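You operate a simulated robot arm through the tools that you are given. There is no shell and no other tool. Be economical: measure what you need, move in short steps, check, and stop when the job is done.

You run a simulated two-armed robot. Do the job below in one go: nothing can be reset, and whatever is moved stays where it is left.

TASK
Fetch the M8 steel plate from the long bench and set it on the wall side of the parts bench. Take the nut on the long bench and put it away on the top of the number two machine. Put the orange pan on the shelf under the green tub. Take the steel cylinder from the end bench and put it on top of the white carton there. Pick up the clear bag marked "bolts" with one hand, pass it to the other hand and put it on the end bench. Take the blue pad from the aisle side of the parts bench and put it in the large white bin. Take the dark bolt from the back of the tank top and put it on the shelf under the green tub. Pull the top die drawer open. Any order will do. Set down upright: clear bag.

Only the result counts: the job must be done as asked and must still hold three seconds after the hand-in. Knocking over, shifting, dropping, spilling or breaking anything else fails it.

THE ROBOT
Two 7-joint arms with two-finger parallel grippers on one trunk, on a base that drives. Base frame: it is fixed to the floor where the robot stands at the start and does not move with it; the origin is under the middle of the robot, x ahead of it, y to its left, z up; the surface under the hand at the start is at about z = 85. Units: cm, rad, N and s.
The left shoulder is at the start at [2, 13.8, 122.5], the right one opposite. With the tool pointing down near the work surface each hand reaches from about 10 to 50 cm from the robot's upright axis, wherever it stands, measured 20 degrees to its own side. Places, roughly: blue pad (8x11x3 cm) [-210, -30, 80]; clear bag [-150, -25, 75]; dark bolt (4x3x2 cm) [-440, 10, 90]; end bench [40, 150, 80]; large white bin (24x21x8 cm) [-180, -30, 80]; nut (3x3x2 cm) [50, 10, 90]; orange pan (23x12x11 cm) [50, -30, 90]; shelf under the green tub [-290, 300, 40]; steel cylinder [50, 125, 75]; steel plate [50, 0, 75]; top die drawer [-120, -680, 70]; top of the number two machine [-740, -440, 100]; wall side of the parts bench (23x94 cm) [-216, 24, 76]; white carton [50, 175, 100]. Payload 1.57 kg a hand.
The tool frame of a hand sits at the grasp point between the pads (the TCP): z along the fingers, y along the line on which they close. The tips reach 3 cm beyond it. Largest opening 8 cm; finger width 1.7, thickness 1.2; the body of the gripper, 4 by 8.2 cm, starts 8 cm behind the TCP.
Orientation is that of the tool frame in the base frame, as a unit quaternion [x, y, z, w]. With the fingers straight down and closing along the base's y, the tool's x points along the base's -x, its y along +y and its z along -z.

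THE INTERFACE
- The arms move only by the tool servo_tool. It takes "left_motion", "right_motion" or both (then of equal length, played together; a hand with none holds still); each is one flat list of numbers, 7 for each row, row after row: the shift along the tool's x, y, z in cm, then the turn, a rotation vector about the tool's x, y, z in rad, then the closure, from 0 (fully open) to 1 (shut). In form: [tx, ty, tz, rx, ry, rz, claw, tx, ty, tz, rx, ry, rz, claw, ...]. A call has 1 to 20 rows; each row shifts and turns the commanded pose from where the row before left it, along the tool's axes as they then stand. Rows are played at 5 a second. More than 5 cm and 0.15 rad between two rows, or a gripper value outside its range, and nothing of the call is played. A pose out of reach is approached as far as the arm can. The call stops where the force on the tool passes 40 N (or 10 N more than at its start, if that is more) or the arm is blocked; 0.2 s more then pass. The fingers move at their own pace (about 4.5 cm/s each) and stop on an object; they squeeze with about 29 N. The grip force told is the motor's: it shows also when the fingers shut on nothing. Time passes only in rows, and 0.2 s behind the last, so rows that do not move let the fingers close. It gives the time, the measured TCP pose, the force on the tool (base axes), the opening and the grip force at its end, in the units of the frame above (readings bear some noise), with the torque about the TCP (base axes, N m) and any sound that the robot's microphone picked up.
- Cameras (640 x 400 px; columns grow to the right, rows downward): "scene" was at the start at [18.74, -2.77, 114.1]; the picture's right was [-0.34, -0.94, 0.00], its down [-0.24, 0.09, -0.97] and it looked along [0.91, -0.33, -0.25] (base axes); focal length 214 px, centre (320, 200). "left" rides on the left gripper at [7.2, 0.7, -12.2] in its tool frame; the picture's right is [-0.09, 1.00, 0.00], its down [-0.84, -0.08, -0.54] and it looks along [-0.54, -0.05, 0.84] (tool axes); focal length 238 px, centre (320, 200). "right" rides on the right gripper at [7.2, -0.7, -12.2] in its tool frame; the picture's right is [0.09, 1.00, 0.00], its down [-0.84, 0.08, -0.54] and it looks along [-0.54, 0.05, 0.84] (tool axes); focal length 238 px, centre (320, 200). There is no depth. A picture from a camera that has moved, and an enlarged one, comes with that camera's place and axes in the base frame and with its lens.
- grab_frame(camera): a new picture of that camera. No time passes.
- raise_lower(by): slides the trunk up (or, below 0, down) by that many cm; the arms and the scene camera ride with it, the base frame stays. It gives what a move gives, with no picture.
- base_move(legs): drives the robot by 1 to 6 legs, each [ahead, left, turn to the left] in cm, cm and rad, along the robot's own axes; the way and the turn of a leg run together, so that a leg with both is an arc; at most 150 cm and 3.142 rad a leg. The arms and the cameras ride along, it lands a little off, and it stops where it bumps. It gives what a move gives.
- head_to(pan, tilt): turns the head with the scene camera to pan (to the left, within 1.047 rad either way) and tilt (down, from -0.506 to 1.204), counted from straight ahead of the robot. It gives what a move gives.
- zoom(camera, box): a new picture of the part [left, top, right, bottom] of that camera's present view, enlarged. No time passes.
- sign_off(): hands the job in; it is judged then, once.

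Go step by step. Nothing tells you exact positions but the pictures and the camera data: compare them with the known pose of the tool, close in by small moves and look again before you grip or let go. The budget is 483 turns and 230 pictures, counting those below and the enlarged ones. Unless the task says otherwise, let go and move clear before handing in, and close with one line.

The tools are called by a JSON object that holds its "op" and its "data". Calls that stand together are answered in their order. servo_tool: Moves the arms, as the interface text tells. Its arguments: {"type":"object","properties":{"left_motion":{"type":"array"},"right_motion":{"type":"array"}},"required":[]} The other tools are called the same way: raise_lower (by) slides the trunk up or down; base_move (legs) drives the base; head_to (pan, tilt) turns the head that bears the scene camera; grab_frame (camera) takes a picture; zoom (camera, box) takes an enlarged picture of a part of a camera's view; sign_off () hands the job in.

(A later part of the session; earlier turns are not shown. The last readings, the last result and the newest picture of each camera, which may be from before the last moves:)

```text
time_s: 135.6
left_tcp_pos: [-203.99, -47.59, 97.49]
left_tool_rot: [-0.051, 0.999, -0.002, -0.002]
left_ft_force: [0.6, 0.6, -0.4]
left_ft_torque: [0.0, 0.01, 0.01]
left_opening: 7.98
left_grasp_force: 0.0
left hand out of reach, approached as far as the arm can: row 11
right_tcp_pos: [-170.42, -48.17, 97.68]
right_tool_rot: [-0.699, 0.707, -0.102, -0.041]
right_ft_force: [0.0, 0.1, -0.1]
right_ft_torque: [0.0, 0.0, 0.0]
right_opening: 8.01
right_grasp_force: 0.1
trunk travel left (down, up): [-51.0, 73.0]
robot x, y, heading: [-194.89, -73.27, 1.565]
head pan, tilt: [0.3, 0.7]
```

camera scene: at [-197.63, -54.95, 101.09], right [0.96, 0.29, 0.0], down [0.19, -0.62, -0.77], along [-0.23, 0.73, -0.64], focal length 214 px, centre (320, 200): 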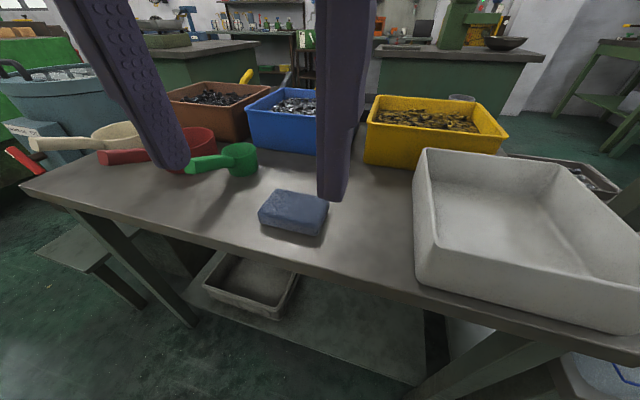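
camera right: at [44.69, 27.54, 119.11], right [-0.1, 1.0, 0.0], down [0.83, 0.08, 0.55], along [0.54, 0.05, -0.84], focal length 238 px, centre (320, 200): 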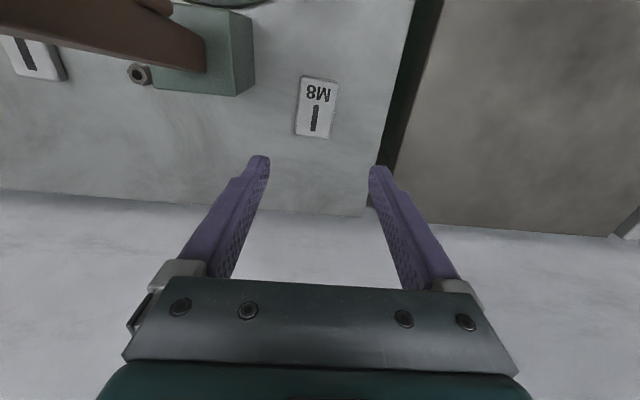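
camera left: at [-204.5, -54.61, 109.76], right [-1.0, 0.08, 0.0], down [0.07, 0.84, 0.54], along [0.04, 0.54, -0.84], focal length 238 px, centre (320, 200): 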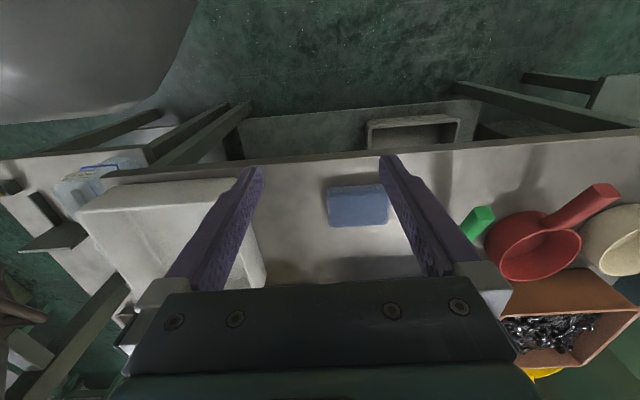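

Rotation stopped 0.1 rad short of 90°. I'll move over the pad and finish the turn there.

{"op": "servo_tool", "data": {"left_motion": [0.86, 3.83, 0, 0, 0, 0, 0, 0.86, 3.83, 0, 0, 0, 0, 0, 0.86, 3.83, 0, 0, 0, 0, 0, 0.86, 3.83, 0, 0, 0, 0, 0, 0, 0, 0, 0, 0, 0.1, 0]}}

{"op": "grab_frame", "data": {"camera": "left"}}

```text
time_s: 136.8
left_tcp_pos: [-204.13, -47.5, 97.52]
left_tool_rot: [-0.051, 0.999, -0.002, -0.001]
left_ft_force: [-0.6, -0.1, 0.0]
left_ft_torque: [-0.01, 0.0, 0.0]
left_opening: 7.99
left_grasp_force: 0.1
left hand out of reach, approached as far as the arm can: row 1, 2, 3, 4, 5
right_tcp_pos: [-170.37, -48.1, 97.63]
right_tool_rot: [-0.699, 0.706, -0.102, -0.041]
right_ft_force: [0.2, 1.0, 0.5]
right_ft_torque: [0.0, 0.02, 0.03]
right_opening: 7.99
right_grasp_force: 0.1
trunk travel left (down, up): [-51.0, 73.0]
robot x, y, heading: [-195.29, -72.98, 1.564]
head pan, tilt: [0.3, 0.7]
```

```text
177 pictures are left
camera left: at [-211.17, -47.55, 109.75], right [-0.01, 1.0, 0.0], down [0.84, 0.01, 0.54], along [0.54, 0.0, -0.84], focal length 238 px, centre (320, 200)
```

left: 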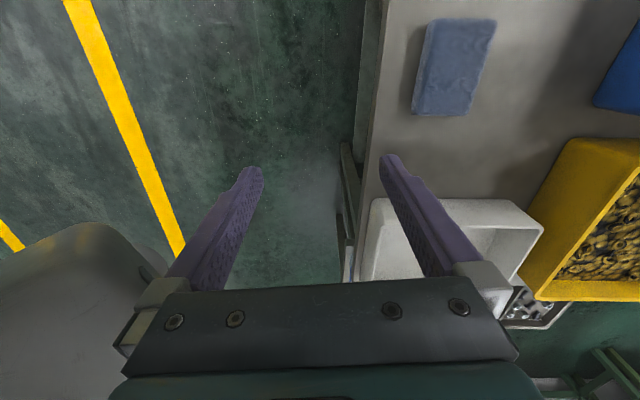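

That direction hits a wrist limit. I'll unwind and rotate the other way.

{"op": "servo_tool", "data": {"left_motion": [0, 0, 0, 0, 0, -0.148, 0, 0, 0, 0, 0, 0, -0.148, 0, 0, 0, 0, 0, 0, -0.148, 0, 0, 0, 0, 0, 0, -0.148, 0, 0, 0, 0, 0, 0, -0.148, 0, 0, 0, 0, 0, 0, -0.148, 0, 0, 0, 0, 0, 0, -0.148, 0, 0, 0, 0, 0, 0, -0.148, 0, 0, 0, 0, 0, 0, -0.148, 0, 0, 0, 0, 0, 0, -0.148, 0, 0, 0, 0, 0, 0, -0.148, 0, 0, 0, 0, 0, 0, -0.148, 0, 0, 0, 0, 0, 0, -0.148, 0, 0, 0, 0, 0, 0, -0.148, 0, 0, 0, 0, 0, 0, -0.148, 0, 0, 0, 0, 0, 0, -0.148, 0, 0, 0, 0, 0, 0, -0.148, 0, 0, 0, 0, 0, 0, -0.148, 0, 0, 0, 0, 0, 0, -0.148, 0, 0, 0, 0, 0, 0, -0.148, 0]}}

```text
time_s: 141.0
left_tcp_pos: [-203.95, -47.43, 97.84]
left_tool_rot: [0.999, -0.037, -0.002, 0.003]
left_ft_force: [-1.2, -0.4, -0.5]
left_ft_torque: [0.0, 0.03, -0.05]
left_opening: 8.01
left_grasp_force: 0.0
right_tcp_pos: [-170.47, -48.09, 97.72]
right_tool_rot: [-0.699, 0.706, -0.103, -0.042]
right_ft_force: [-0.6, -0.9, 0.3]
right_ft_torque: [0.04, 0.05, 0.03]
right_opening: 8.0
right_grasp_force: 0.1
trunk travel left (down, up): [-51.0, 73.0]
robot x, y, heading: [-195.36, -73.77, 1.567]
head pan, tilt: [0.3, 0.7]
```

{"op": "servo_tool", "data": {"left_motion": [-1.52, -3.57, 0, 0, 0, 0, 0, -1.52, -3.57, 0, 0, 0, 0, 0, -1.52, -3.57, 0, 0, 0, 0, 0, -1.52, -3.57, 0, 0, 0, 0, 0, 0, 0, 0, 0, 0, -0.074, 0]}}

{"op": "grab_frame", "data": {"camera": "left"}}

{"op": "grab_frame", "data": {"camera": "scene"}}

```text
time_s: 142.2
left_tcp_pos: [-209.02, -32.76, 97.74]
left_tool_rot: [1.0, -0.003, -0.001, 0.002]
left_ft_force: [0.6, -0.8, -0.7]
left_ft_torque: [0.0, 0.0, -0.01]
left_opening: 8.0
left_grasp_force: 0.1
right_tcp_pos: [-170.4, -48.09, 97.57]
right_tool_rot: [-0.699, 0.706, -0.102, -0.041]
right_ft_force: [0.7, -0.4, -0.1]
right_ft_torque: [0.02, -0.02, 0.03]
right_opening: 7.99
right_grasp_force: 0.2
trunk travel left (down, up): [-51.0, 73.0]
robot x, y, heading: [-195.38, -73.52, 1.575]
head pan, tilt: [0.3, 0.7]
```

```text
176 pictures are left
camera left: at [-201.67, -33.37, 109.96], right [-0.1, -1.0, 0.0], down [-0.83, 0.08, 0.54], along [-0.54, 0.05, -0.84], focal length 238 px, centre (320, 200)
```

left: 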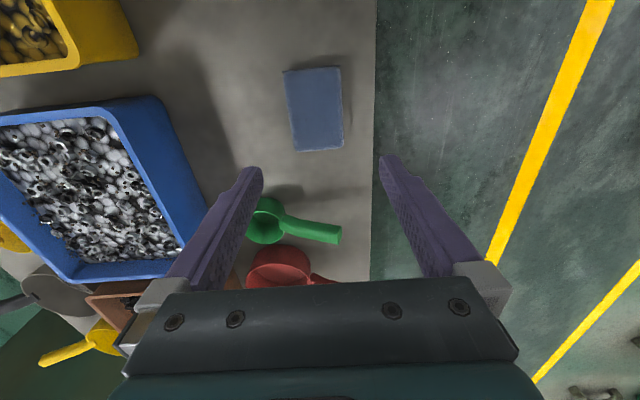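

```text
175 pictures are left
camera scene: at [-197.64, -54.96, 101.09], right [0.96, 0.29, 0.0], down [0.19, -0.62, -0.76], along [-0.23, 0.73, -0.64], focal length 214 px, centre (320, 200)
```

scene: 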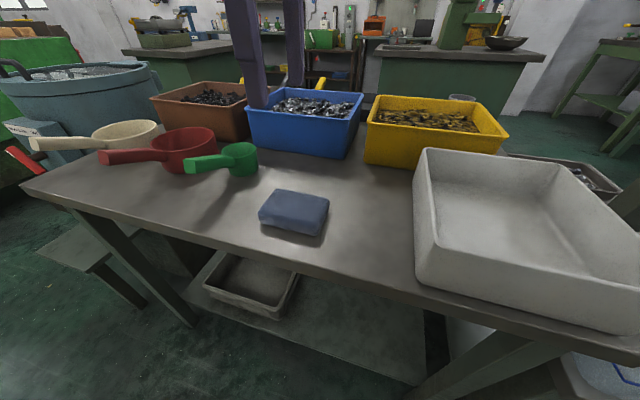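

Aligned within a few mm. I'll lower to 85 and check finger clearance.

{"op": "servo_tool", "data": {"left_motion": [0, -0.3, 4, 0, 0, 0, 0, 0, 0, 4, 0, 0, 0, 0, 0, 0, 3.5, 0, 0, 0, 0]}}

{"op": "grab_frame", "data": {"camera": "left"}}

{"op": "zoom", "data": {"camera": "scene", "box": [210, 100, 390, 260]}}

```text
time_s: 143.0
left_tcp_pos: [-209.15, -32.52, 86.0]
left_tool_rot: [1.0, -0.003, -0.002, 0.002]
left_ft_force: [0.2, -0.3, -0.4]
left_ft_torque: [0.01, -0.02, -0.01]
left_opening: 8.01
left_grasp_force: 0.1
right_tcp_pos: [-170.53, -48.0, 97.67]
right_tool_rot: [-0.699, 0.706, -0.103, -0.041]
right_ft_force: [-0.3, 0.0, 0.1]
right_ft_torque: [0.01, -0.01, 0.0]
right_opening: 8.0
right_grasp_force: 0.1
trunk travel left (down, up): [-51.0, 73.0]
robot x, y, heading: [-195.4, -73.83, 1.57]
head pan, tilt: [0.3, 0.7]
```

```text
174 pictures are left
camera left: at [-201.79, -33.16, 98.22], right [-0.1, -1.0, 0.0], down [-0.83, 0.08, 0.54], along [-0.54, 0.05, -0.84], focal length 238 px, centre (320, 200)
```

left: 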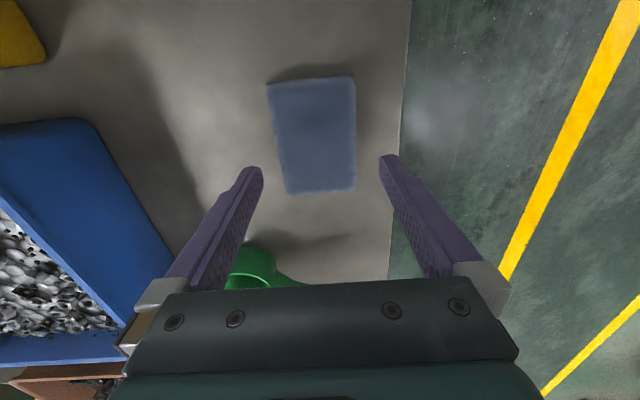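

```text
2.50 times, centred on (300, 180) of scene
camera zoom: at [-197.62, -54.97, 101.09], right [0.96, 0.29, 0.0], down [0.19, -0.62, -0.76], along [-0.23, 0.73, -0.64], focal length 536 px, centre (370, 250)
```

zoom: 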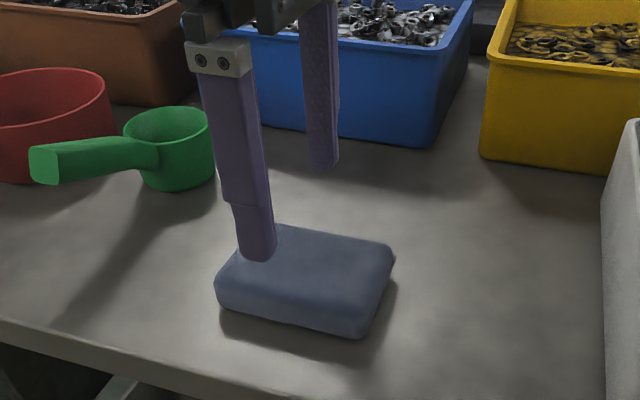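

Centered. Descend and grip the pad.

{"op": "servo_tool", "data": {"left_motion": [0.4, -0.15, 3, 0, 0, 0, 0, 0, 0, 3.3, 0, 0, 0, 0, 0, 0, 0, 0, 0, 0, 0]}}

{"op": "zoom", "data": {"camera": "scene", "box": [210, 140, 390, 260]}}

```text
time_s: 143.8
left_tcp_pos: [-208.64, -32.51, 79.84]
left_tool_rot: [1.0, -0.002, -0.001, 0.002]
left_ft_force: [0.6, -1.1, -0.2]
left_ft_torque: [0.01, 0.0, 0.0]
left_opening: 8.01
left_grasp_force: 0.0
right_tcp_pos: [-170.5, -48.1, 97.63]
right_tool_rot: [-0.699, 0.707, -0.102, -0.041]
right_ft_force: [0.6, -0.1, 0.3]
right_ft_torque: [-0.03, 0.01, 0.01]
right_opening: 8.0
right_grasp_force: 0.0
trunk travel left (down, up): [-51.0, 73.0]
robot x, y, heading: [-194.99, -73.82, 1.571]
head pan, tilt: [0.3, 0.7]
```

```text
3.33 times, centred on (300, 200) of scene
camera zoom: at [-197.64, -54.95, 101.09], right [0.96, 0.29, 0.0], down [0.19, -0.62, -0.76], along [-0.23, 0.73, -0.64], focal length 715 px, centre (387, 200)
```

zoom: 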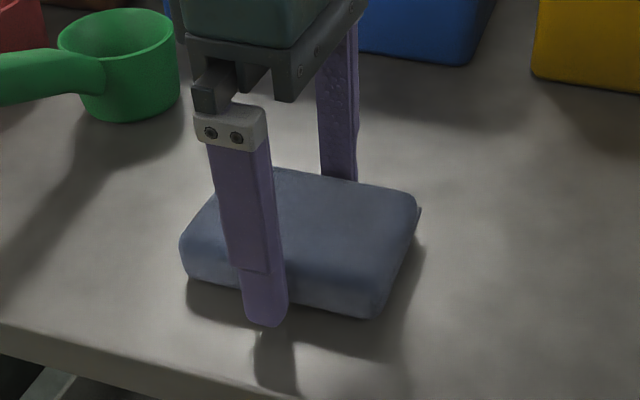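

{"op": "servo_tool", "data": {"left_motion": [0, 0, 0.3, 0, 0, 0, 1, 0, 0, 0, 0, 0, 0, 1, 0, 0, 0, 0, 0, 0, 1, 0, 0, 0, 0, 0, 0, 1]}}

{"op": "servo_tool", "data": {"left_motion": [0, 0, -3, 0, 0, 0, 1, 0, 0, -4, 0, 0, 0, 1, 0, 0, -4, 0, 0, 0, 1, 0, 0, -4, 0, 0, 0, 1, 0, 0, -3, 0, 0, 0, 1]}}

{"op": "grab_frame", "data": {"camera": "left"}}

```text
time_s: 144.8
left_tcp_pos: [-208.56, -32.37, 79.6]
left_tool_rot: [1.0, -0.001, -0.001, 0.001]
left_ft_force: [0.5, -6.3, 24.1]
left_ft_torque: [-0.21, -0.02, 0.04]
left_opening: 6.91
left_grasp_force: 28.9
right_tcp_pos: [-170.46, -48.11, 97.63]
right_tool_rot: [-0.699, 0.706, -0.102, -0.041]
right_ft_force: [0.4, 0.0, -0.9]
right_ft_torque: [-0.02, 0.01, -0.02]
right_opening: 8.0
right_grasp_force: 0.1
trunk travel left (down, up): [-51.0, 73.0]
robot x, y, heading: [-195.41, -73.35, 1.572]
head pan, tilt: [0.3, 0.7]
```

```text
time_s: 146.0
left_tcp_pos: [-208.64, -32.33, 97.48]
left_tool_rot: [1.0, -0.001, -0.002, 0.002]
left_ft_force: [0.0, -0.2, -0.5]
left_ft_torque: [0.01, -0.02, -0.02]
left_opening: 6.91
left_grasp_force: 29.3
right_tcp_pos: [-170.43, -47.99, 97.5]
right_tool_rot: [-0.699, 0.706, -0.101, -0.041]
right_ft_force: [0.3, -1.0, 0.6]
right_ft_torque: [0.03, -0.04, 0.0]
right_opening: 8.02
right_grasp_force: 0.0
trunk travel left (down, up): [-51.0, 73.0]
robot x, y, heading: [-195.01, -73.56, 1.565]
head pan, tilt: [0.3, 0.7]
```

```text
171 pictures are left
camera left: at [-201.26, -32.98, 109.74], right [-0.1, -1.0, 0.0], down [-0.83, 0.08, 0.54], along [-0.54, 0.05, -0.84], focal length 238 px, centre (320, 200)
```

left: 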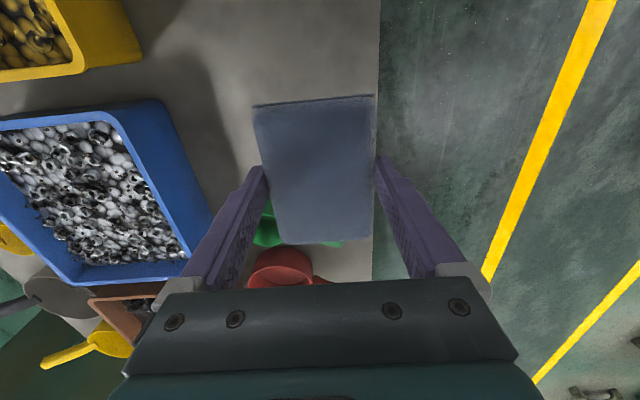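

Pad is held. I'll drive right 30 cm to bring it over the white bin.

{"op": "base_move", "data": {"legs": [[3, -29.5, 0]]}}

{"op": "grab_frame", "data": {"camera": "left"}}

{"op": "head_to", "data": {"pan": 0.0, "tilt": 0.7}}

{"op": "grab_frame", "data": {"camera": "scene"}}

```text
time_s: 148.0
left_tcp_pos: [-178.69, -29.49, 97.42]
left_tool_rot: [1.0, -0.003, -0.001, 0.002]
left_ft_force: [0.6, 0.0, -1.3]
left_ft_torque: [0.01, 0.02, 0.01]
left_opening: 6.91
left_grasp_force: 29.2
right_tcp_pos: [-140.46, -45.13, 97.55]
right_tool_rot: [-0.698, 0.707, -0.102, -0.041]
right_ft_force: [-1.2, 1.2, -0.1]
right_ft_torque: [0.01, 0.0, 0.01]
right_opening: 8.01
right_grasp_force: 0.0
trunk travel left (down, up): [-51.0, 73.0]
robot x, y, heading: [-165.28, -70.17, 1.568]
head pan, tilt: [0.3, 0.7]
```

```text
170 pictures are left
camera left: at [-171.32, -30.04, 109.7], right [-0.1, -1.0, 0.0], down [-0.83, 0.09, 0.54], along [-0.54, 0.05, -0.84], focal length 238 px, centre (320, 200)
```

left: 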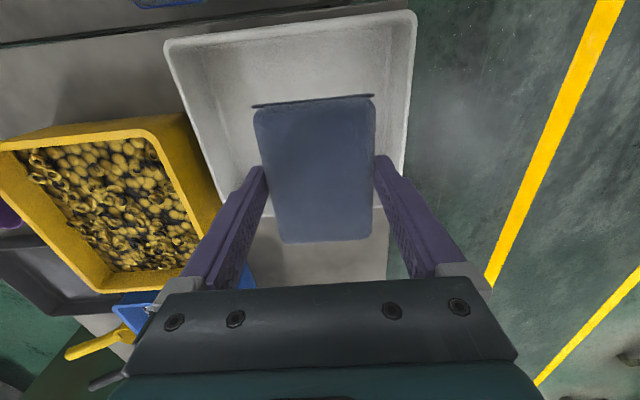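

```text
time_s: 148.8
left_tcp_pos: [-178.57, -29.45, 97.45]
left_tool_rot: [1.0, -0.004, -0.001, 0.002]
left_ft_force: [-0.4, 0.0, -0.6]
left_ft_torque: [-0.05, 0.02, 0.02]
left_opening: 6.93
left_grasp_force: 28.6
right_tcp_pos: [-140.58, -45.28, 97.61]
right_tool_rot: [-0.699, 0.707, -0.103, -0.041]
right_ft_force: [-0.3, -0.6, -0.4]
right_ft_torque: [0.02, -0.01, 0.03]
right_opening: 7.99
right_grasp_force: 0.1
trunk travel left (down, up): [-51.0, 73.0]
robot x, y, heading: [-165.06, -70.49, 1.566]
head pan, tilt: [0.0, 0.7]
```

```text
169 pictures are left
camera scene: at [-165.28, -51.66, 101.09], right [1.0, 0.0, 0.0], down [0.0, -0.64, -0.76], along [0.0, 0.76, -0.64], focal length 214 px, centre (320, 200)
```

scene: 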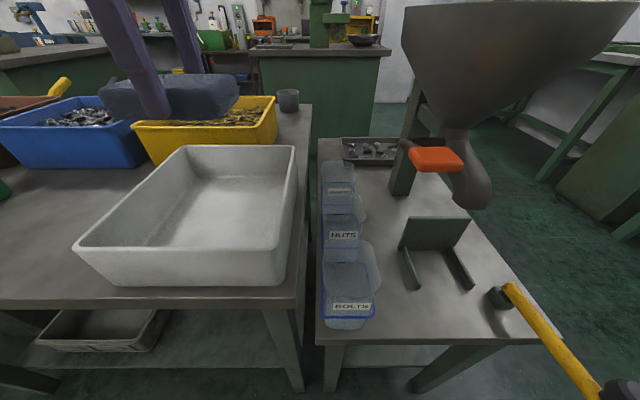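

The bin centre is about (-179.5,-27.4). I'll shift 2 cm and lower the pad inside.

{"op": "servo_tool", "data": {"left_motion": [-0.8, -2, 0, 0, 0, 0, 1, 0, 0, 4, 0, 0, 0, 1, 0, 0, 4, 0, 0, 0, 1, 0, 0, 4, 0, 0, 0, 1, 0, 0, 2.5, 0, 0, 0, 1, 0, 0, 0, 0, 0, 0, 1]}}

{"op": "grab_frame", "data": {"camera": "scene"}}

```text
time_s: 150.2
left_tcp_pos: [-179.3, -27.52, 82.86]
left_tool_rot: [1.0, -0.004, -0.001, 0.003]
left_ft_force: [-0.3, 0.1, -1.2]
left_ft_torque: [-0.02, 0.0, 0.0]
left_opening: 6.88
left_grasp_force: 29.0
right_tcp_pos: [-140.64, -45.17, 97.57]
right_tool_rot: [-0.699, 0.707, -0.102, -0.041]
right_ft_force: [-0.7, -0.5, -0.5]
right_ft_torque: [-0.02, -0.02, -0.03]
right_opening: 8.0
right_grasp_force: 0.0
trunk travel left (down, up): [-51.0, 73.0]
robot x, y, heading: [-165.65, -70.72, 1.565]
head pan, tilt: [0.0, 0.7]
```

```text
168 pictures are left
camera scene: at [-165.28, -51.66, 101.09], right [1.0, 0.0, 0.0], down [0.0, -0.64, -0.76], along [0.0, 0.76, -0.64], focal length 214 px, centre (320, 200)
```

scene: 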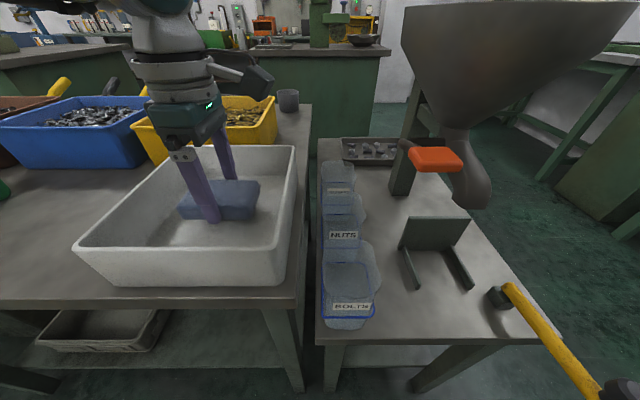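

{"op": "servo_tool", "data": {"left_motion": [0, 0, 0.7, 0, 0, 0, 1, 0, 0, 0.4, 0, 0, 0, 1, 0, 0, 0, 0, 0, 0, 1]}}

{"op": "servo_tool", "data": {"left_motion": [0, 0, 0.4, 0, 0, 0, 1, 0, 0, 0, 0, 0, 0, 1]}}

```text
time_s: 151.0
left_tcp_pos: [-179.38, -27.52, 81.8]
left_tool_rot: [1.0, -0.004, -0.002, 0.001]
left_ft_force: [-0.4, -0.5, -1.4]
left_ft_torque: [0.0, 0.02, -0.01]
left_opening: 6.92
left_grasp_force: 28.8
right_tcp_pos: [-140.52, -45.22, 97.72]
right_tool_rot: [-0.698, 0.708, -0.102, -0.042]
right_ft_force: [0.3, 0.3, 0.1]
right_ft_torque: [-0.01, -0.01, 0.0]
right_opening: 7.99
right_grasp_force: 0.0
trunk travel left (down, up): [-51.0, 73.0]
robot x, y, heading: [-165.13, -70.96, 1.567]
head pan, tilt: [0.0, 0.7]
```

```text
time_s: 151.6
left_tcp_pos: [-179.37, -27.47, 81.47]
left_tool_rot: [1.0, -0.003, -0.002, 0.002]
left_ft_force: [0.4, 0.2, -1.4]
left_ft_torque: [0.03, -0.03, 0.01]
left_opening: 6.9
left_grasp_force: 28.5
right_tcp_pos: [-140.5, -45.2, 97.62]
right_tool_rot: [-0.699, 0.707, -0.102, -0.042]
right_ft_force: [0.5, 0.5, -0.5]
right_ft_torque: [-0.01, -0.01, 0.01]
right_opening: 8.0
right_grasp_force: 0.0
trunk travel left (down, up): [-51.0, 73.0]
robot x, y, heading: [-165.53, -70.2, 1.57]
head pan, tilt: [0.0, 0.7]
```

{"op": "servo_tool", "data": {"left_motion": [0, 0, 0.5, 0, 0, 0, 1, 0, 0, 0, 0, 0, 0, 0, 0, 0, 0, 0, 0, 0, 0, 0, 0, -3, 0, 0, 0, 0, 0, 0, -4, 0, 0, 0, 0, 0, 0, -5, 0, 0, 0, 0, 0, 0, -4, 0, 0, 0, 0]}}

{"op": "grab_frame", "data": {"camera": "left"}}

```text
time_s: 153.2
left_tcp_pos: [-179.52, -27.32, 97.12]
left_tool_rot: [1.0, -0.004, -0.002, 0.002]
left_ft_force: [0.1, 0.3, -0.5]
left_ft_torque: [0.03, -0.02, 0.0]
left_opening: 8.0
left_grasp_force: 0.0
right_tcp_pos: [-140.59, -45.24, 97.68]
right_tool_rot: [-0.698, 0.708, -0.103, -0.042]
right_ft_force: [0.3, 0.0, 0.3]
right_ft_torque: [0.02, 0.0, 0.01]
right_opening: 7.98
right_grasp_force: 0.0
trunk travel left (down, up): [-51.0, 73.0]
robot x, y, heading: [-165.5, -70.33, 1.569]
head pan, tilt: [0.0, 0.7]
```

```text
167 pictures are left
camera left: at [-172.26, -27.93, 109.26], right [-0.1, -1.0, 0.01], down [-0.83, 0.09, 0.54], along [-0.54, 0.05, -0.84], focal length 238 px, centre (320, 200)
```

left: 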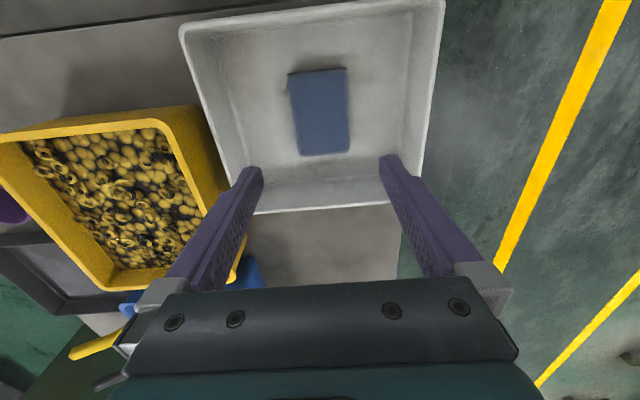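

Pad is in the bin. Next, the bag marked BOLTS on the small table, so I'll zoom in.

{"op": "zoom", "data": {"camera": "scene", "box": [290, 140, 430, 350]}}

{"op": "grab_frame", "data": {"camera": "right"}}

```text
1.90 times, centred on (360, 245) of scene
camera zoom: at [-165.28, -51.64, 101.09], right [1.0, 0.0, 0.0], down [0.0, -0.64, -0.77], along [0.0, 0.77, -0.64], focal length 408 px, centre (244, 114)
```

zoom: 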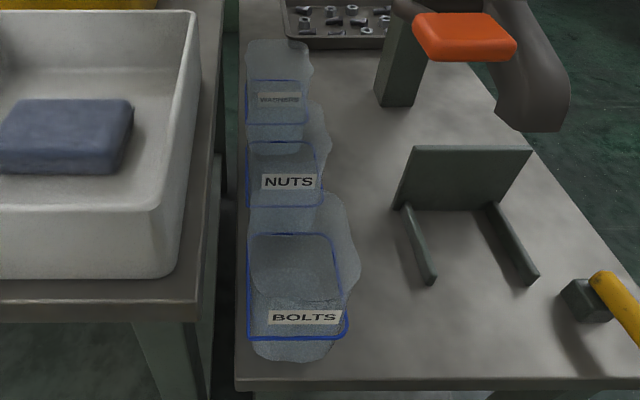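

```text
165 pictures are left
camera right: at [-141.18, -49.73, 111.18], right [-0.99, -0.09, -0.07], down [-0.11, 0.93, 0.35], along [0.03, 0.36, -0.93], focal length 238 px, centre (320, 200)
```

right: 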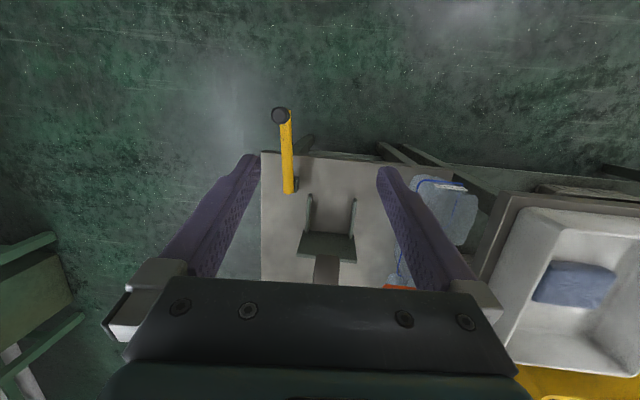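

I need a clearer side view of the bag's shape; I'll back off 22 cm and zoom.

{"op": "base_move", "data": {"legs": [[-22, 0, 0]]}}

{"op": "head_to", "data": {"pan": 0.0, "tilt": 0.4}}

{"op": "zoom", "data": {"camera": "scene", "box": [280, 160, 440, 300]}}

```text
time_s: 154.9
left_tcp_pos: [-179.47, -49.18, 96.98]
left_tool_rot: [1.0, -0.005, -0.002, 0.002]
left_ft_force: [0.2, -0.7, 0.4]
left_ft_torque: [0.02, 0.0, -0.02]
left_opening: 7.99
left_grasp_force: 0.1
right_tcp_pos: [-140.63, -67.28, 97.58]
right_tool_rot: [-0.698, 0.708, -0.102, -0.042]
right_ft_force: [0.6, 0.0, -0.1]
right_ft_torque: [0.02, 0.01, -0.01]
right_opening: 8.0
right_grasp_force: 0.1
trunk travel left (down, up): [-51.0, 73.0]
robot x, y, heading: [-165.37, -92.39, 1.569]
head pan, tilt: [0.0, 0.7]
```

```text
time_s: 155.7
left_tcp_pos: [-179.55, -49.21, 97.04]
left_tool_rot: [1.0, -0.006, -0.001, 0.001]
left_ft_force: [0.3, 0.4, 0.1]
left_ft_torque: [0.04, 0.01, -0.02]
left_opening: 8.0
left_grasp_force: 0.1
right_tcp_pos: [-140.47, -67.15, 97.55]
right_tool_rot: [-0.697, 0.708, -0.103, -0.041]
right_ft_force: [-0.1, 0.3, 0.2]
right_ft_torque: [0.05, -0.01, 0.01]
right_opening: 7.98
right_grasp_force: 0.1
trunk travel left (down, up): [-51.0, 73.0]
robot x, y, heading: [-165.88, -92.5, 1.561]
head pan, tilt: [0.0, 0.4]
```

```text
2.86 times, centred on (360, 230) of scene
camera zoom: at [-165.33, -72.81, 103.77], right [1.0, -0.01, 0.0], down [0.0, -0.39, -0.92], along [0.01, 0.92, -0.39], focal length 613 px, centre (206, 114)
```

zoom: 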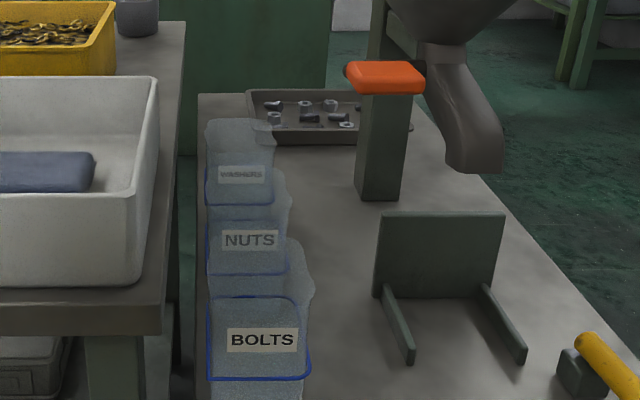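

{"op": "zoom", "data": {"camera": "scene", "box": [310, 220, 410, 320]}}

{"op": "head_to", "data": {"pan": 0.0, "tilt": 0.7}}

{"op": "servo_tool", "data": {"right_motion": [0, 4.5, -1, -0.043, -0.102, -0.006, 0, 0, 4.5, -1, -0.043, -0.102, -0.006, 0, -3, 4, -1, 0, 0, 0, 0, -3, 4, -1, 0, 0, 0, 0]}}

{"op": "grab_frame", "data": {"camera": "right"}}

```text
4.00 times, centred on (360, 270) of scene
camera zoom: at [-165.33, -72.81, 103.77], right [1.0, -0.01, 0.0], down [0.0, -0.39, -0.92], along [0.01, 0.92, -0.39], focal length 858 px, centre (160, -80)
```

zoom: 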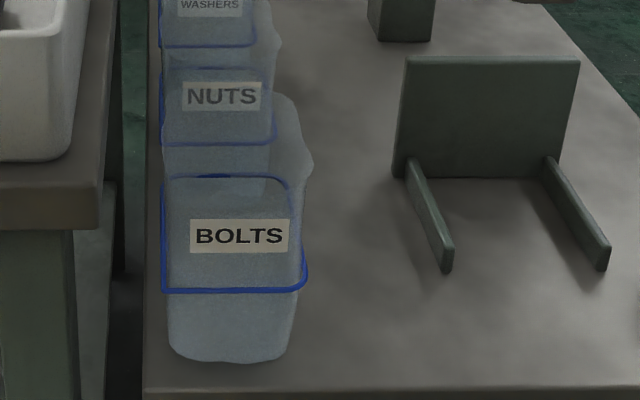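

```text
time_s: 156.5
left_tcp_pos: [-179.54, -49.2, 97.03]
left_tool_rot: [1.0, -0.005, -0.001, 0.002]
left_ft_force: [0.1, 0.3, 1.1]
left_ft_torque: [0.0, -0.02, -0.03]
left_opening: 8.02
left_grasp_force: 0.0
right_tcp_pos: [-140.59, -67.11, 97.64]
right_tool_rot: [-0.698, 0.708, -0.102, -0.043]
right_ft_force: [0.1, 0.0, 0.2]
right_ft_torque: [-0.02, 0.02, -0.05]
right_opening: 8.02
right_grasp_force: 0.2
trunk travel left (down, up): [-51.0, 73.0]
robot x, y, heading: [-165.79, -92.32, 1.565]
head pan, tilt: [0.0, 0.7]
```

```text
refused: row 3 steps farther than a row can; nothing moved
```

```text
162 pictures are left
camera right: at [-141.22, -71.76, 111.19], right [-0.99, -0.08, -0.07], down [-0.1, 0.93, 0.35], along [0.03, 0.36, -0.93], focal length 238 px, centre (320, 200)
```

right: 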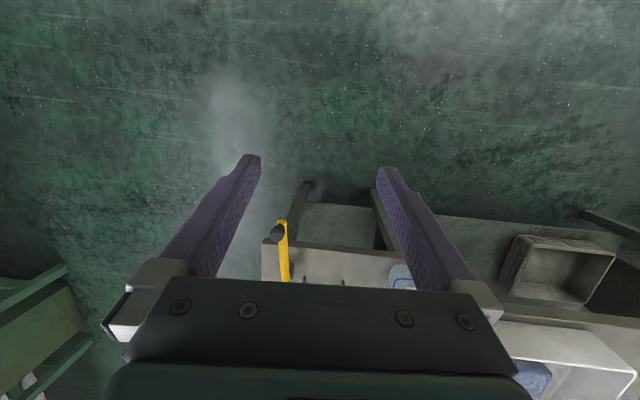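

The small table is lower (z≈63); the bag stands at about x -165..-157, y -38..-29. I'll straighten the right hand and bring its camera over the bag.

{"op": "servo_tool", "data": {"right_motion": [0, 4, 0, -0.043, -0.102, -0.006, 0, 0, 4, 0, -0.043, -0.102, -0.006, 0]}}

{"op": "base_move", "data": {"legs": [[14, 10, 0]]}}

{"op": "grab_frame", "data": {"camera": "right"}}

{"op": "grab_frame", "data": {"camera": "scene"}}

```text
time_s: 157.1
left_tcp_pos: [-179.51, -49.09, 97.1]
left_tool_rot: [1.0, -0.006, -0.001, 0.002]
left_ft_force: [-0.3, 0.2, 0.3]
left_ft_torque: [-0.01, 0.0, 0.01]
left_opening: 7.99
left_grasp_force: 0.0
right_tcp_pos: [-148.65, -67.5, 96.73]
right_tool_rot: [-0.703, 0.711, -0.009, -0.006]
right_ft_force: [-0.1, 1.4, -0.3]
right_ft_torque: [-0.01, 0.01, 0.0]
right_opening: 7.99
right_grasp_force: 0.0
trunk travel left (down, up): [-51.0, 73.0]
robot x, y, heading: [-165.56, -92.26, 1.563]
head pan, tilt: [0.0, 0.7]
```

```text
time_s: 158.6
left_tcp_pos: [-189.35, -34.79, 97.02]
left_tool_rot: [1.0, -0.005, -0.001, 0.002]
left_ft_force: [0.9, 0.0, 0.3]
left_ft_torque: [-0.03, 0.01, -0.01]
left_opening: 7.99
left_grasp_force: 0.1
right_tcp_pos: [-158.32, -53.15, 96.86]
right_tool_rot: [-0.706, 0.708, -0.011, -0.003]
right_ft_force: [0.2, -0.6, 0.8]
right_ft_torque: [0.01, -0.01, 0.0]
right_opening: 8.02
right_grasp_force: 0.0
trunk travel left (down, up): [-51.0, 73.0]
robot x, y, heading: [-175.38, -78.61, 1.566]
head pan, tilt: [0.0, 0.7]
```

```text
161 pictures are left
camera right: at [-157.86, -60.05, 109.24], right [-1.0, -0.09, -0.01], down [-0.08, 0.85, 0.53], along [-0.04, 0.52, -0.85], focal length 238 px, centre (320, 200)
```

right: 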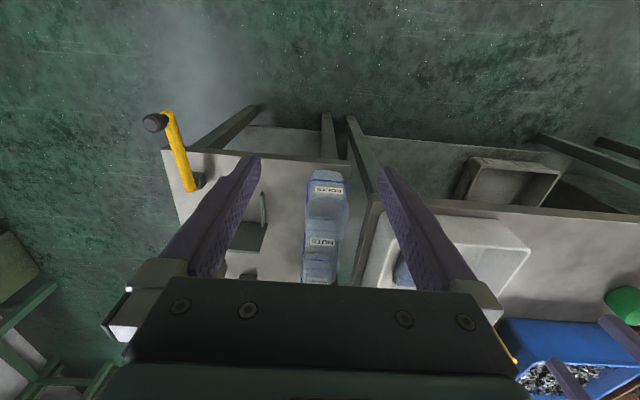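

```text
160 pictures are left
camera scene: at [-175.12, -59.23, 101.1], right [1.0, -0.01, 0.0], down [0.0, -0.64, -0.77], along [0.0, 0.77, -0.64], focal length 214 px, centre (320, 200)
```

scene: 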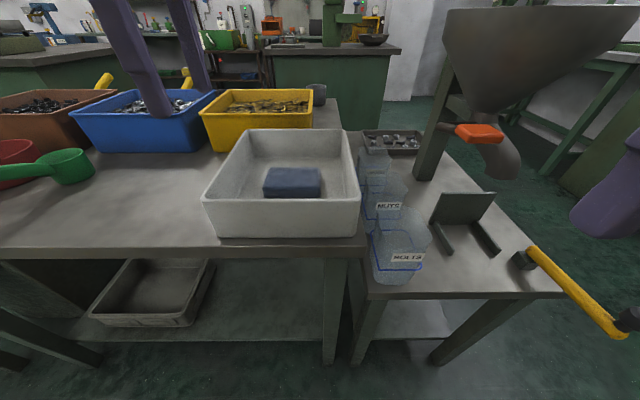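

{"op": "zoom", "data": {"camera": "right", "box": [280, 150, 380, 300]}}

{"op": "zoom", "data": {"camera": "scene", "box": [340, 180, 460, 300]}}

```text
2.67 times, centred on (330, 225) of right
camera zoom: at [-157.86, -60.05, 109.24], right [-1.0, -0.09, -0.01], down [-0.08, 0.85, 0.53], along [-0.04, 0.52, -0.85], focal length 636 px, centre (293, 133)
```

zoom: 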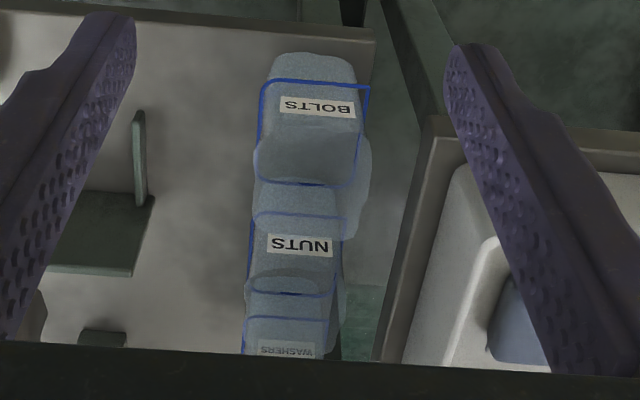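

```text
3.33 times, centred on (400, 240) of scene
camera zoom: at [-175.12, -59.23, 101.1], right [1.0, -0.01, 0.0], down [0.0, -0.64, -0.77], along [0.0, 0.77, -0.64], focal length 715 px, centre (53, 67)
```

zoom: 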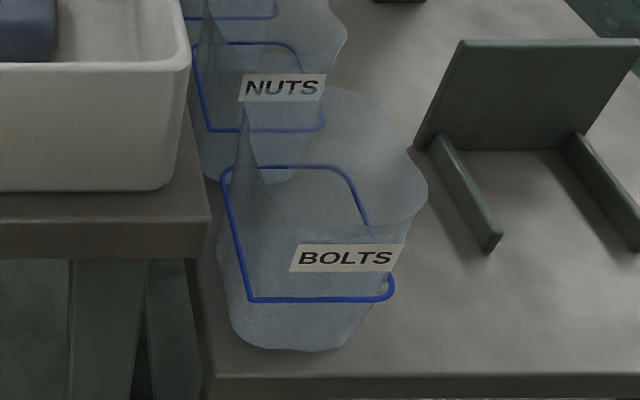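

The bag is roughly 7 cm wide and 9 deep, flaring at the top. I'll get a side view to choose a grasp.

{"op": "base_move", "data": {"legs": [[-22, 0, 0], [0, -70, 0], [0, 0, 0.5]]}}

{"op": "head_to", "data": {"pan": 0.45, "tilt": 0.4}}

{"op": "grab_frame", "data": {"camera": "scene"}}

```text
time_s: 165.1
left_tcp_pos: [-139.3, -68.6, 96.99]
left_tool_rot: [0.97, 0.242, -0.002, 0.002]
left_ft_force: [0.3, -0.3, 0.4]
left_ft_torque: [-0.01, 0.0, 0.02]
left_opening: 8.04
left_grasp_force: 0.0
right_tcp_pos: [-103.24, -70.14, 96.66]
right_tool_rot: [0.858, -0.513, 0.011, 0.002]
right_ft_force: [-0.1, 0.2, 0.0]
right_ft_torque: [0.0, -0.02, -0.01]
right_opening: 8.0
right_grasp_force: 0.0
trunk travel left (down, up): [-51.0, 73.0]
robot x, y, heading: [-106.13, -100.11, 2.06]
head pan, tilt: [0.0, 0.7]
```

```text
time_s: 166.0
left_tcp_pos: [-139.24, -68.71, 97.07]
left_tool_rot: [0.97, 0.241, -0.001, 0.002]
left_ft_force: [-0.5, 0.1, 0.9]
left_ft_torque: [0.03, -0.03, -0.01]
left_opening: 8.0
left_grasp_force: 0.1
right_tcp_pos: [-103.16, -69.92, 96.72]
right_tool_rot: [0.858, -0.513, 0.012, 0.001]
right_ft_force: [-0.3, -0.1, 0.3]
right_ft_torque: [-0.01, -0.02, 0.0]
right_opening: 8.01
right_grasp_force: 0.2
trunk travel left (down, up): [-51.0, 73.0]
robot x, y, heading: [-106.25, -99.92, 2.065]
head pan, tilt: [0.45, 0.4]
```

```text
157 pictures are left
camera scene: at [-118.41, -85.34, 103.77], right [0.59, 0.81, 0.0], down [0.31, -0.23, -0.92], along [-0.74, 0.54, -0.39], focal length 214 px, centre (320, 200)
```

scene: 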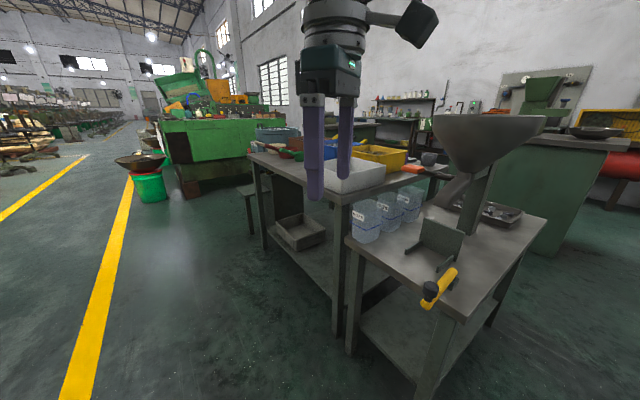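

{"op": "zoom", "data": {"camera": "scene", "box": [335, 165, 455, 265]}}

```text
4.00 times, centred on (395, 215) of scene
camera zoom: at [-118.41, -85.34, 103.77], right [0.59, 0.81, 0.0], down [0.31, -0.23, -0.92], along [-0.74, 0.54, -0.39], focal length 858 px, centre (20, 140)
```

zoom: 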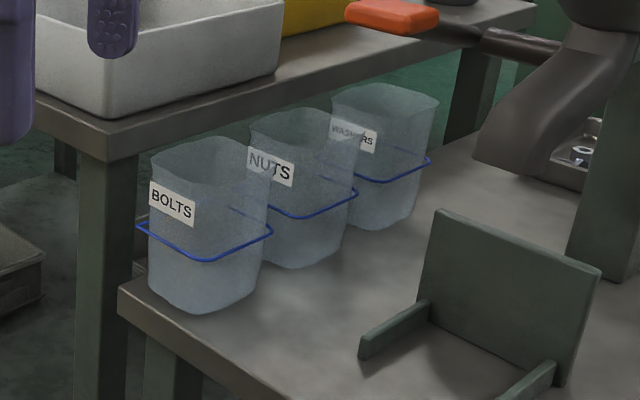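

Now it's clear: the bag is a thin-walled open-topped pouch about 12 cm tall, in a blue wire hoop. I'll grip its right wall near the rim from above (one finger inside), so I drive back in front of it.

{"op": "base_move", "data": {"legs": [[0, 0, -0.494], [0, 62, 0], [23, 0, 0]]}}

{"op": "servo_tool", "data": {"right_motion": [-3, 2, 0, 0, 0, 0, 0, -3, 1.5, 0, 0, 0, 0, 0, -2, 0, 3, 0, 0, 0, 0]}}

{"op": "grab_frame", "data": {"camera": "right"}}

```text
time_s: 172.2
left_tcp_pos: [-182.67, -33.23, 97.01]
left_tool_rot: [1.0, -0.007, -0.002, 0.001]
left_ft_force: [0.7, 0.3, 0.1]
left_ft_torque: [-0.02, 0.0, -0.01]
left_opening: 8.0
left_grasp_force: 0.2
right_tcp_pos: [-151.71, -51.75, 96.67]
right_tool_rot: [-0.705, 0.709, -0.01, -0.004]
right_ft_force: [-0.2, 0.2, 0.3]
right_ft_torque: [0.01, 0.01, -0.01]
right_opening: 8.01
right_grasp_force: 0.0
trunk travel left (down, up): [-51.0, 73.0]
robot x, y, heading: [-169.02, -76.63, 1.558]
head pan, tilt: [0.45, 0.4]
```

```text
time_s: 173.0
left_tcp_pos: [-182.58, -33.3, 96.9]
left_tool_rot: [1.0, -0.008, -0.002, 0.003]
left_ft_force: [-0.3, 0.1, 0.7]
left_ft_torque: [0.01, 0.04, -0.02]
left_opening: 7.98
left_grasp_force: 0.0
right_tcp_pos: [-155.06, -43.9, 93.35]
right_tool_rot: [-0.705, 0.709, -0.01, -0.003]
right_ft_force: [0.1, 0.3, 0.1]
right_ft_torque: [0.0, 0.0, -0.03]
right_opening: 8.02
right_grasp_force: 0.0
trunk travel left (down, up): [-51.0, 73.0]
robot x, y, heading: [-168.73, -76.32, 1.557]
head pan, tilt: [0.45, 0.4]
```

```text
155 pictures are left
camera right: at [-154.69, -50.77, 105.99], right [-1.0, -0.09, -0.01], down [-0.08, 0.85, 0.52], along [-0.04, 0.52, -0.85], focal length 238 px, centre (320, 200)
```

right: 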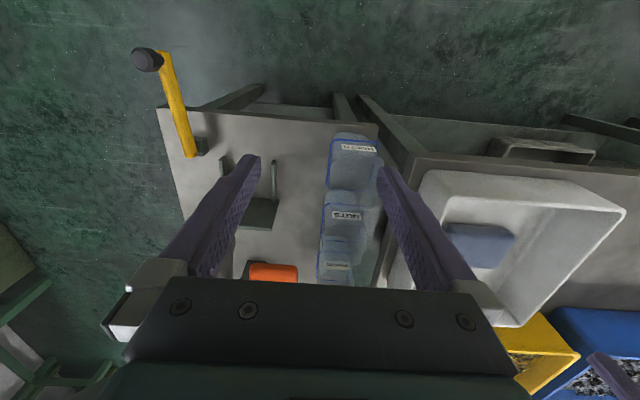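

{"op": "zoom", "data": {"camera": "right", "box": [310, 120, 400, 210]}}

```text
4.44 times, centred on (355, 165) of right
camera zoom: at [-154.69, -50.77, 105.99], right [-1.0, -0.09, -0.01], down [-0.08, 0.85, 0.52], along [-0.04, 0.52, -0.85], focal length 1059 px, centre (164, 356)
```

zoom: 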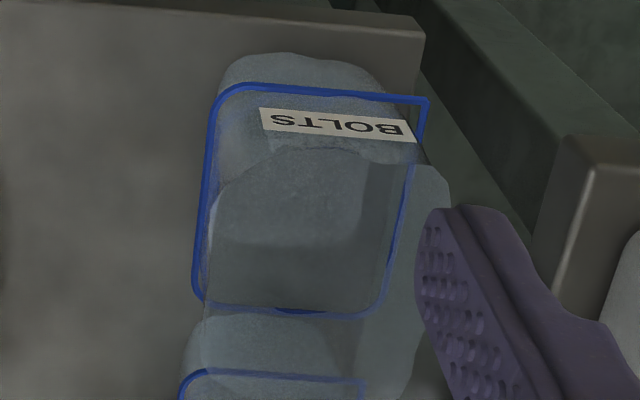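

Rim spans about x -165..-157, y -39.5..-31 at z≈74.5. I'll bring the right hand over the right wall at (-157.3,-34) with a 5 cm opening.

{"op": "servo_tool", "data": {"right_motion": [-4, 1.1, 0, 0, 0, 0, 0.37, -4, 1.1, 0, 0, 0, 0, 0.37, -1.9, 0, 3, 0, 0, 0, 0.37, 0, 0, 4, 0, 0, 0, 0.37, 0, 0, 4.5, 0, 0, 0, 0.37, 0, 0, 2, 0, 0, 0, 0.37]}}

{"op": "grab_frame", "data": {"camera": "right"}}

{"op": "head_to", "data": {"pan": 0.0, "tilt": 0.7}}

{"op": "zoom", "data": {"camera": "scene", "box": [280, 140, 480, 300]}}

```text
time_s: 174.4
left_tcp_pos: [-182.69, -33.37, 97.09]
left_tool_rot: [1.0, -0.008, -0.002, 0.003]
left_ft_force: [-0.2, 0.6, -0.5]
left_ft_torque: [0.01, 0.0, -0.03]
left_opening: 7.98
left_grasp_force: 0.1
right_tcp_pos: [-157.12, -34.19, 79.79]
right_tool_rot: [-0.704, 0.71, -0.009, -0.004]
right_ft_force: [-0.8, 0.8, 0.6]
right_ft_torque: [-0.01, 0.01, 0.01]
right_opening: 5.03
right_grasp_force: 0.0
trunk travel left (down, up): [-51.0, 73.0]
robot x, y, heading: [-168.69, -76.93, 1.56]
head pan, tilt: [0.45, 0.4]
```

```text
153 pictures are left
camera right: at [-156.66, -41.12, 92.32], right [-1.0, -0.09, -0.01], down [-0.08, 0.85, 0.53], along [-0.04, 0.52, -0.85], focal length 238 px, centre (320, 200)
```

right: 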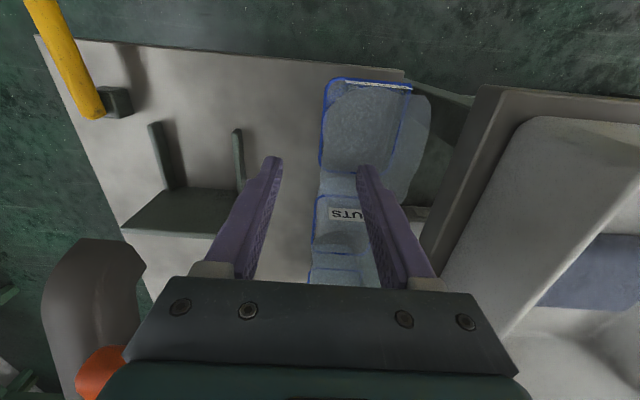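

```text
time_s: 175.3
left_tcp_pos: [-182.61, -33.41, 97.1]
left_tool_rot: [1.0, -0.007, -0.002, 0.002]
left_ft_force: [-0.5, -0.1, 0.2]
left_ft_torque: [-0.01, 0.05, -0.01]
left_opening: 7.99
left_grasp_force: 0.1
right_tcp_pos: [-157.03, -34.12, 79.87]
right_tool_rot: [-0.705, 0.709, -0.01, -0.004]
right_ft_force: [-0.2, -0.8, -0.5]
right_ft_torque: [0.01, -0.02, 0.02]
right_opening: 5.03
right_grasp_force: 0.1
trunk travel left (down, up): [-51.0, 73.0]
robot x, y, heading: [-168.88, -76.65, 1.556]
head pan, tilt: [0.0, 0.7]
```

```text
2.50 times, centred on (380, 220) of scene
camera zoom: at [-168.58, -57.78, 101.1], right [1.0, -0.01, 0.0], down [-0.01, -0.64, -0.77], along [0.01, 0.77, -0.64], focal length 536 px, centre (170, 150)
```

zoom: 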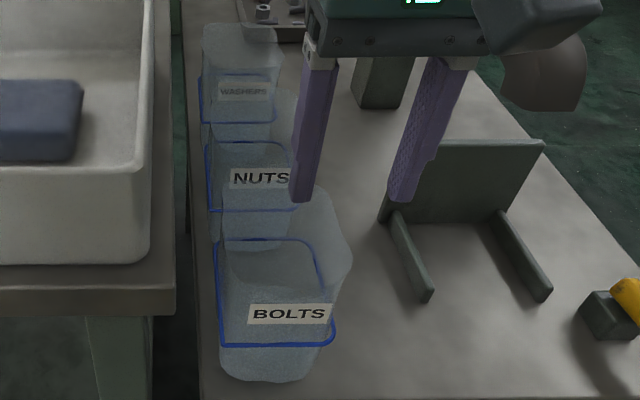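

Alignment looks right: the wall lies between the fingers, with the left finger inside the mouth. I'll lower in small steps.

{"op": "servo_tool", "data": {"right_motion": [0, 0, 1, 0, 0, 0, 0.37, 0, 0, 1, 0, 0, 0, 0.37, 0, 0, 0.6, 0, 0, 0, 0.37, 0, 0, 0.6, 0, 0, 0, 0.37]}}

{"op": "zoom", "data": {"camera": "scene", "box": [280, 140, 480, 300]}}

```text
time_s: 176.3
left_tcp_pos: [-182.75, -33.33, 97.06]
left_tool_rot: [1.0, -0.007, -0.001, 0.003]
left_ft_force: [0.1, -1.4, 1.3]
left_ft_torque: [0.01, 0.01, -0.02]
left_opening: 8.0
left_grasp_force: 0.0
right_tcp_pos: [-157.09, -34.26, 76.59]
right_tool_rot: [-0.705, 0.71, -0.009, -0.004]
right_ft_force: [-0.8, 0.5, 0.8]
right_ft_torque: [-0.01, 0.0, 0.0]
right_opening: 5.05
right_grasp_force: 0.0
trunk travel left (down, up): [-51.0, 73.0]
robot x, y, heading: [-168.5, -76.71, 1.565]
head pan, tilt: [0.0, 0.7]
```

```text
2.50 times, centred on (380, 220) of scene
camera zoom: at [-168.57, -57.78, 101.09], right [1.0, -0.01, 0.0], down [-0.01, -0.64, -0.76], along [0.01, 0.76, -0.64], focal length 536 px, centre (170, 150)
```

zoom: 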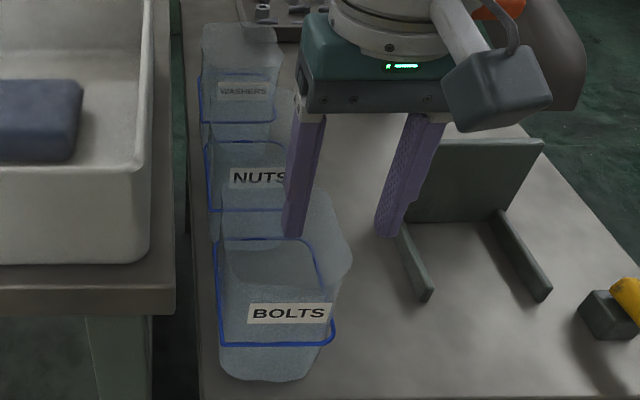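

{"op": "servo_tool", "data": {"right_motion": [0, 0, 0.7, 0, 0, 0, 0.37, 0, 0, 0.7, 0, 0, 0, 0.37, 0, 0, 0.7, 0, 0, 0, 0.37, 0, 0, 0.7, 0, 0, 0, 0.37]}}

{"op": "zoom", "data": {"camera": "scene", "box": [280, 140, 480, 300]}}

{"op": "grab_frame", "data": {"camera": "right"}}

```text
time_s: 177.3
left_tcp_pos: [-182.64, -33.38, 97.04]
left_tool_rot: [1.0, -0.007, -0.002, 0.003]
left_ft_force: [0.5, -0.1, 0.5]
left_ft_torque: [0.02, 0.0, -0.01]
left_opening: 7.99
left_grasp_force: 0.0
right_tcp_pos: [-157.06, -34.31, 73.74]
right_tool_rot: [-0.705, 0.709, -0.01, -0.004]
right_ft_force: [0.6, -0.2, -0.2]
right_ft_torque: [0.03, -0.01, 0.0]
right_opening: 5.03
right_grasp_force: 0.1
trunk travel left (down, up): [-51.0, 73.0]
robot x, y, heading: [-168.43, -76.64, 1.563]
head pan, tilt: [0.0, 0.7]
```

```text
2.50 times, centred on (380, 220) of scene
camera zoom: at [-168.57, -57.78, 101.09], right [1.0, -0.01, 0.0], down [-0.01, -0.64, -0.76], along [0.01, 0.76, -0.64], focal length 536 px, centre (170, 150)
```

zoom: 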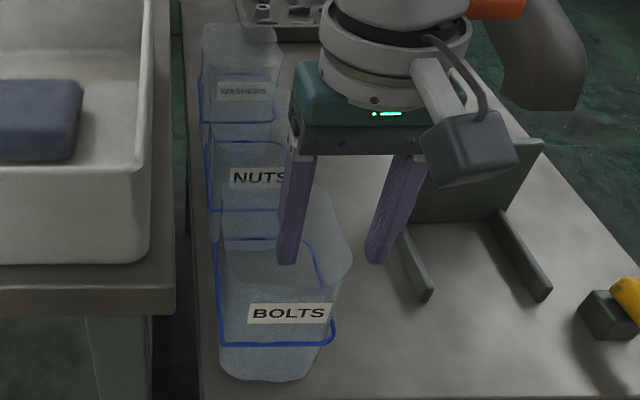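

```text
149 pictures are left
camera right: at [-156.69, -41.21, 86.29], right [-1.0, -0.09, -0.01], down [-0.08, 0.85, 0.52], along [-0.04, 0.52, -0.85], focal length 238 px, centre (320, 200)
```

right: 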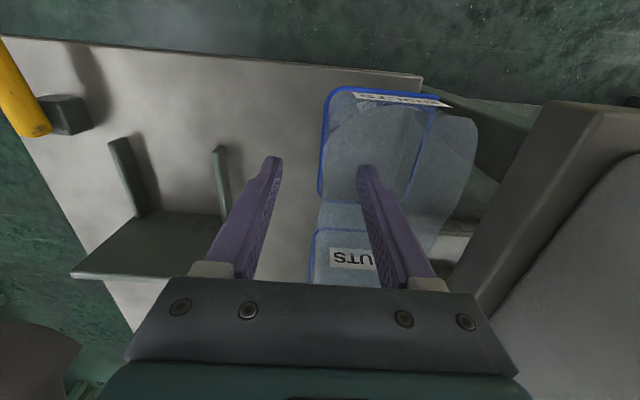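

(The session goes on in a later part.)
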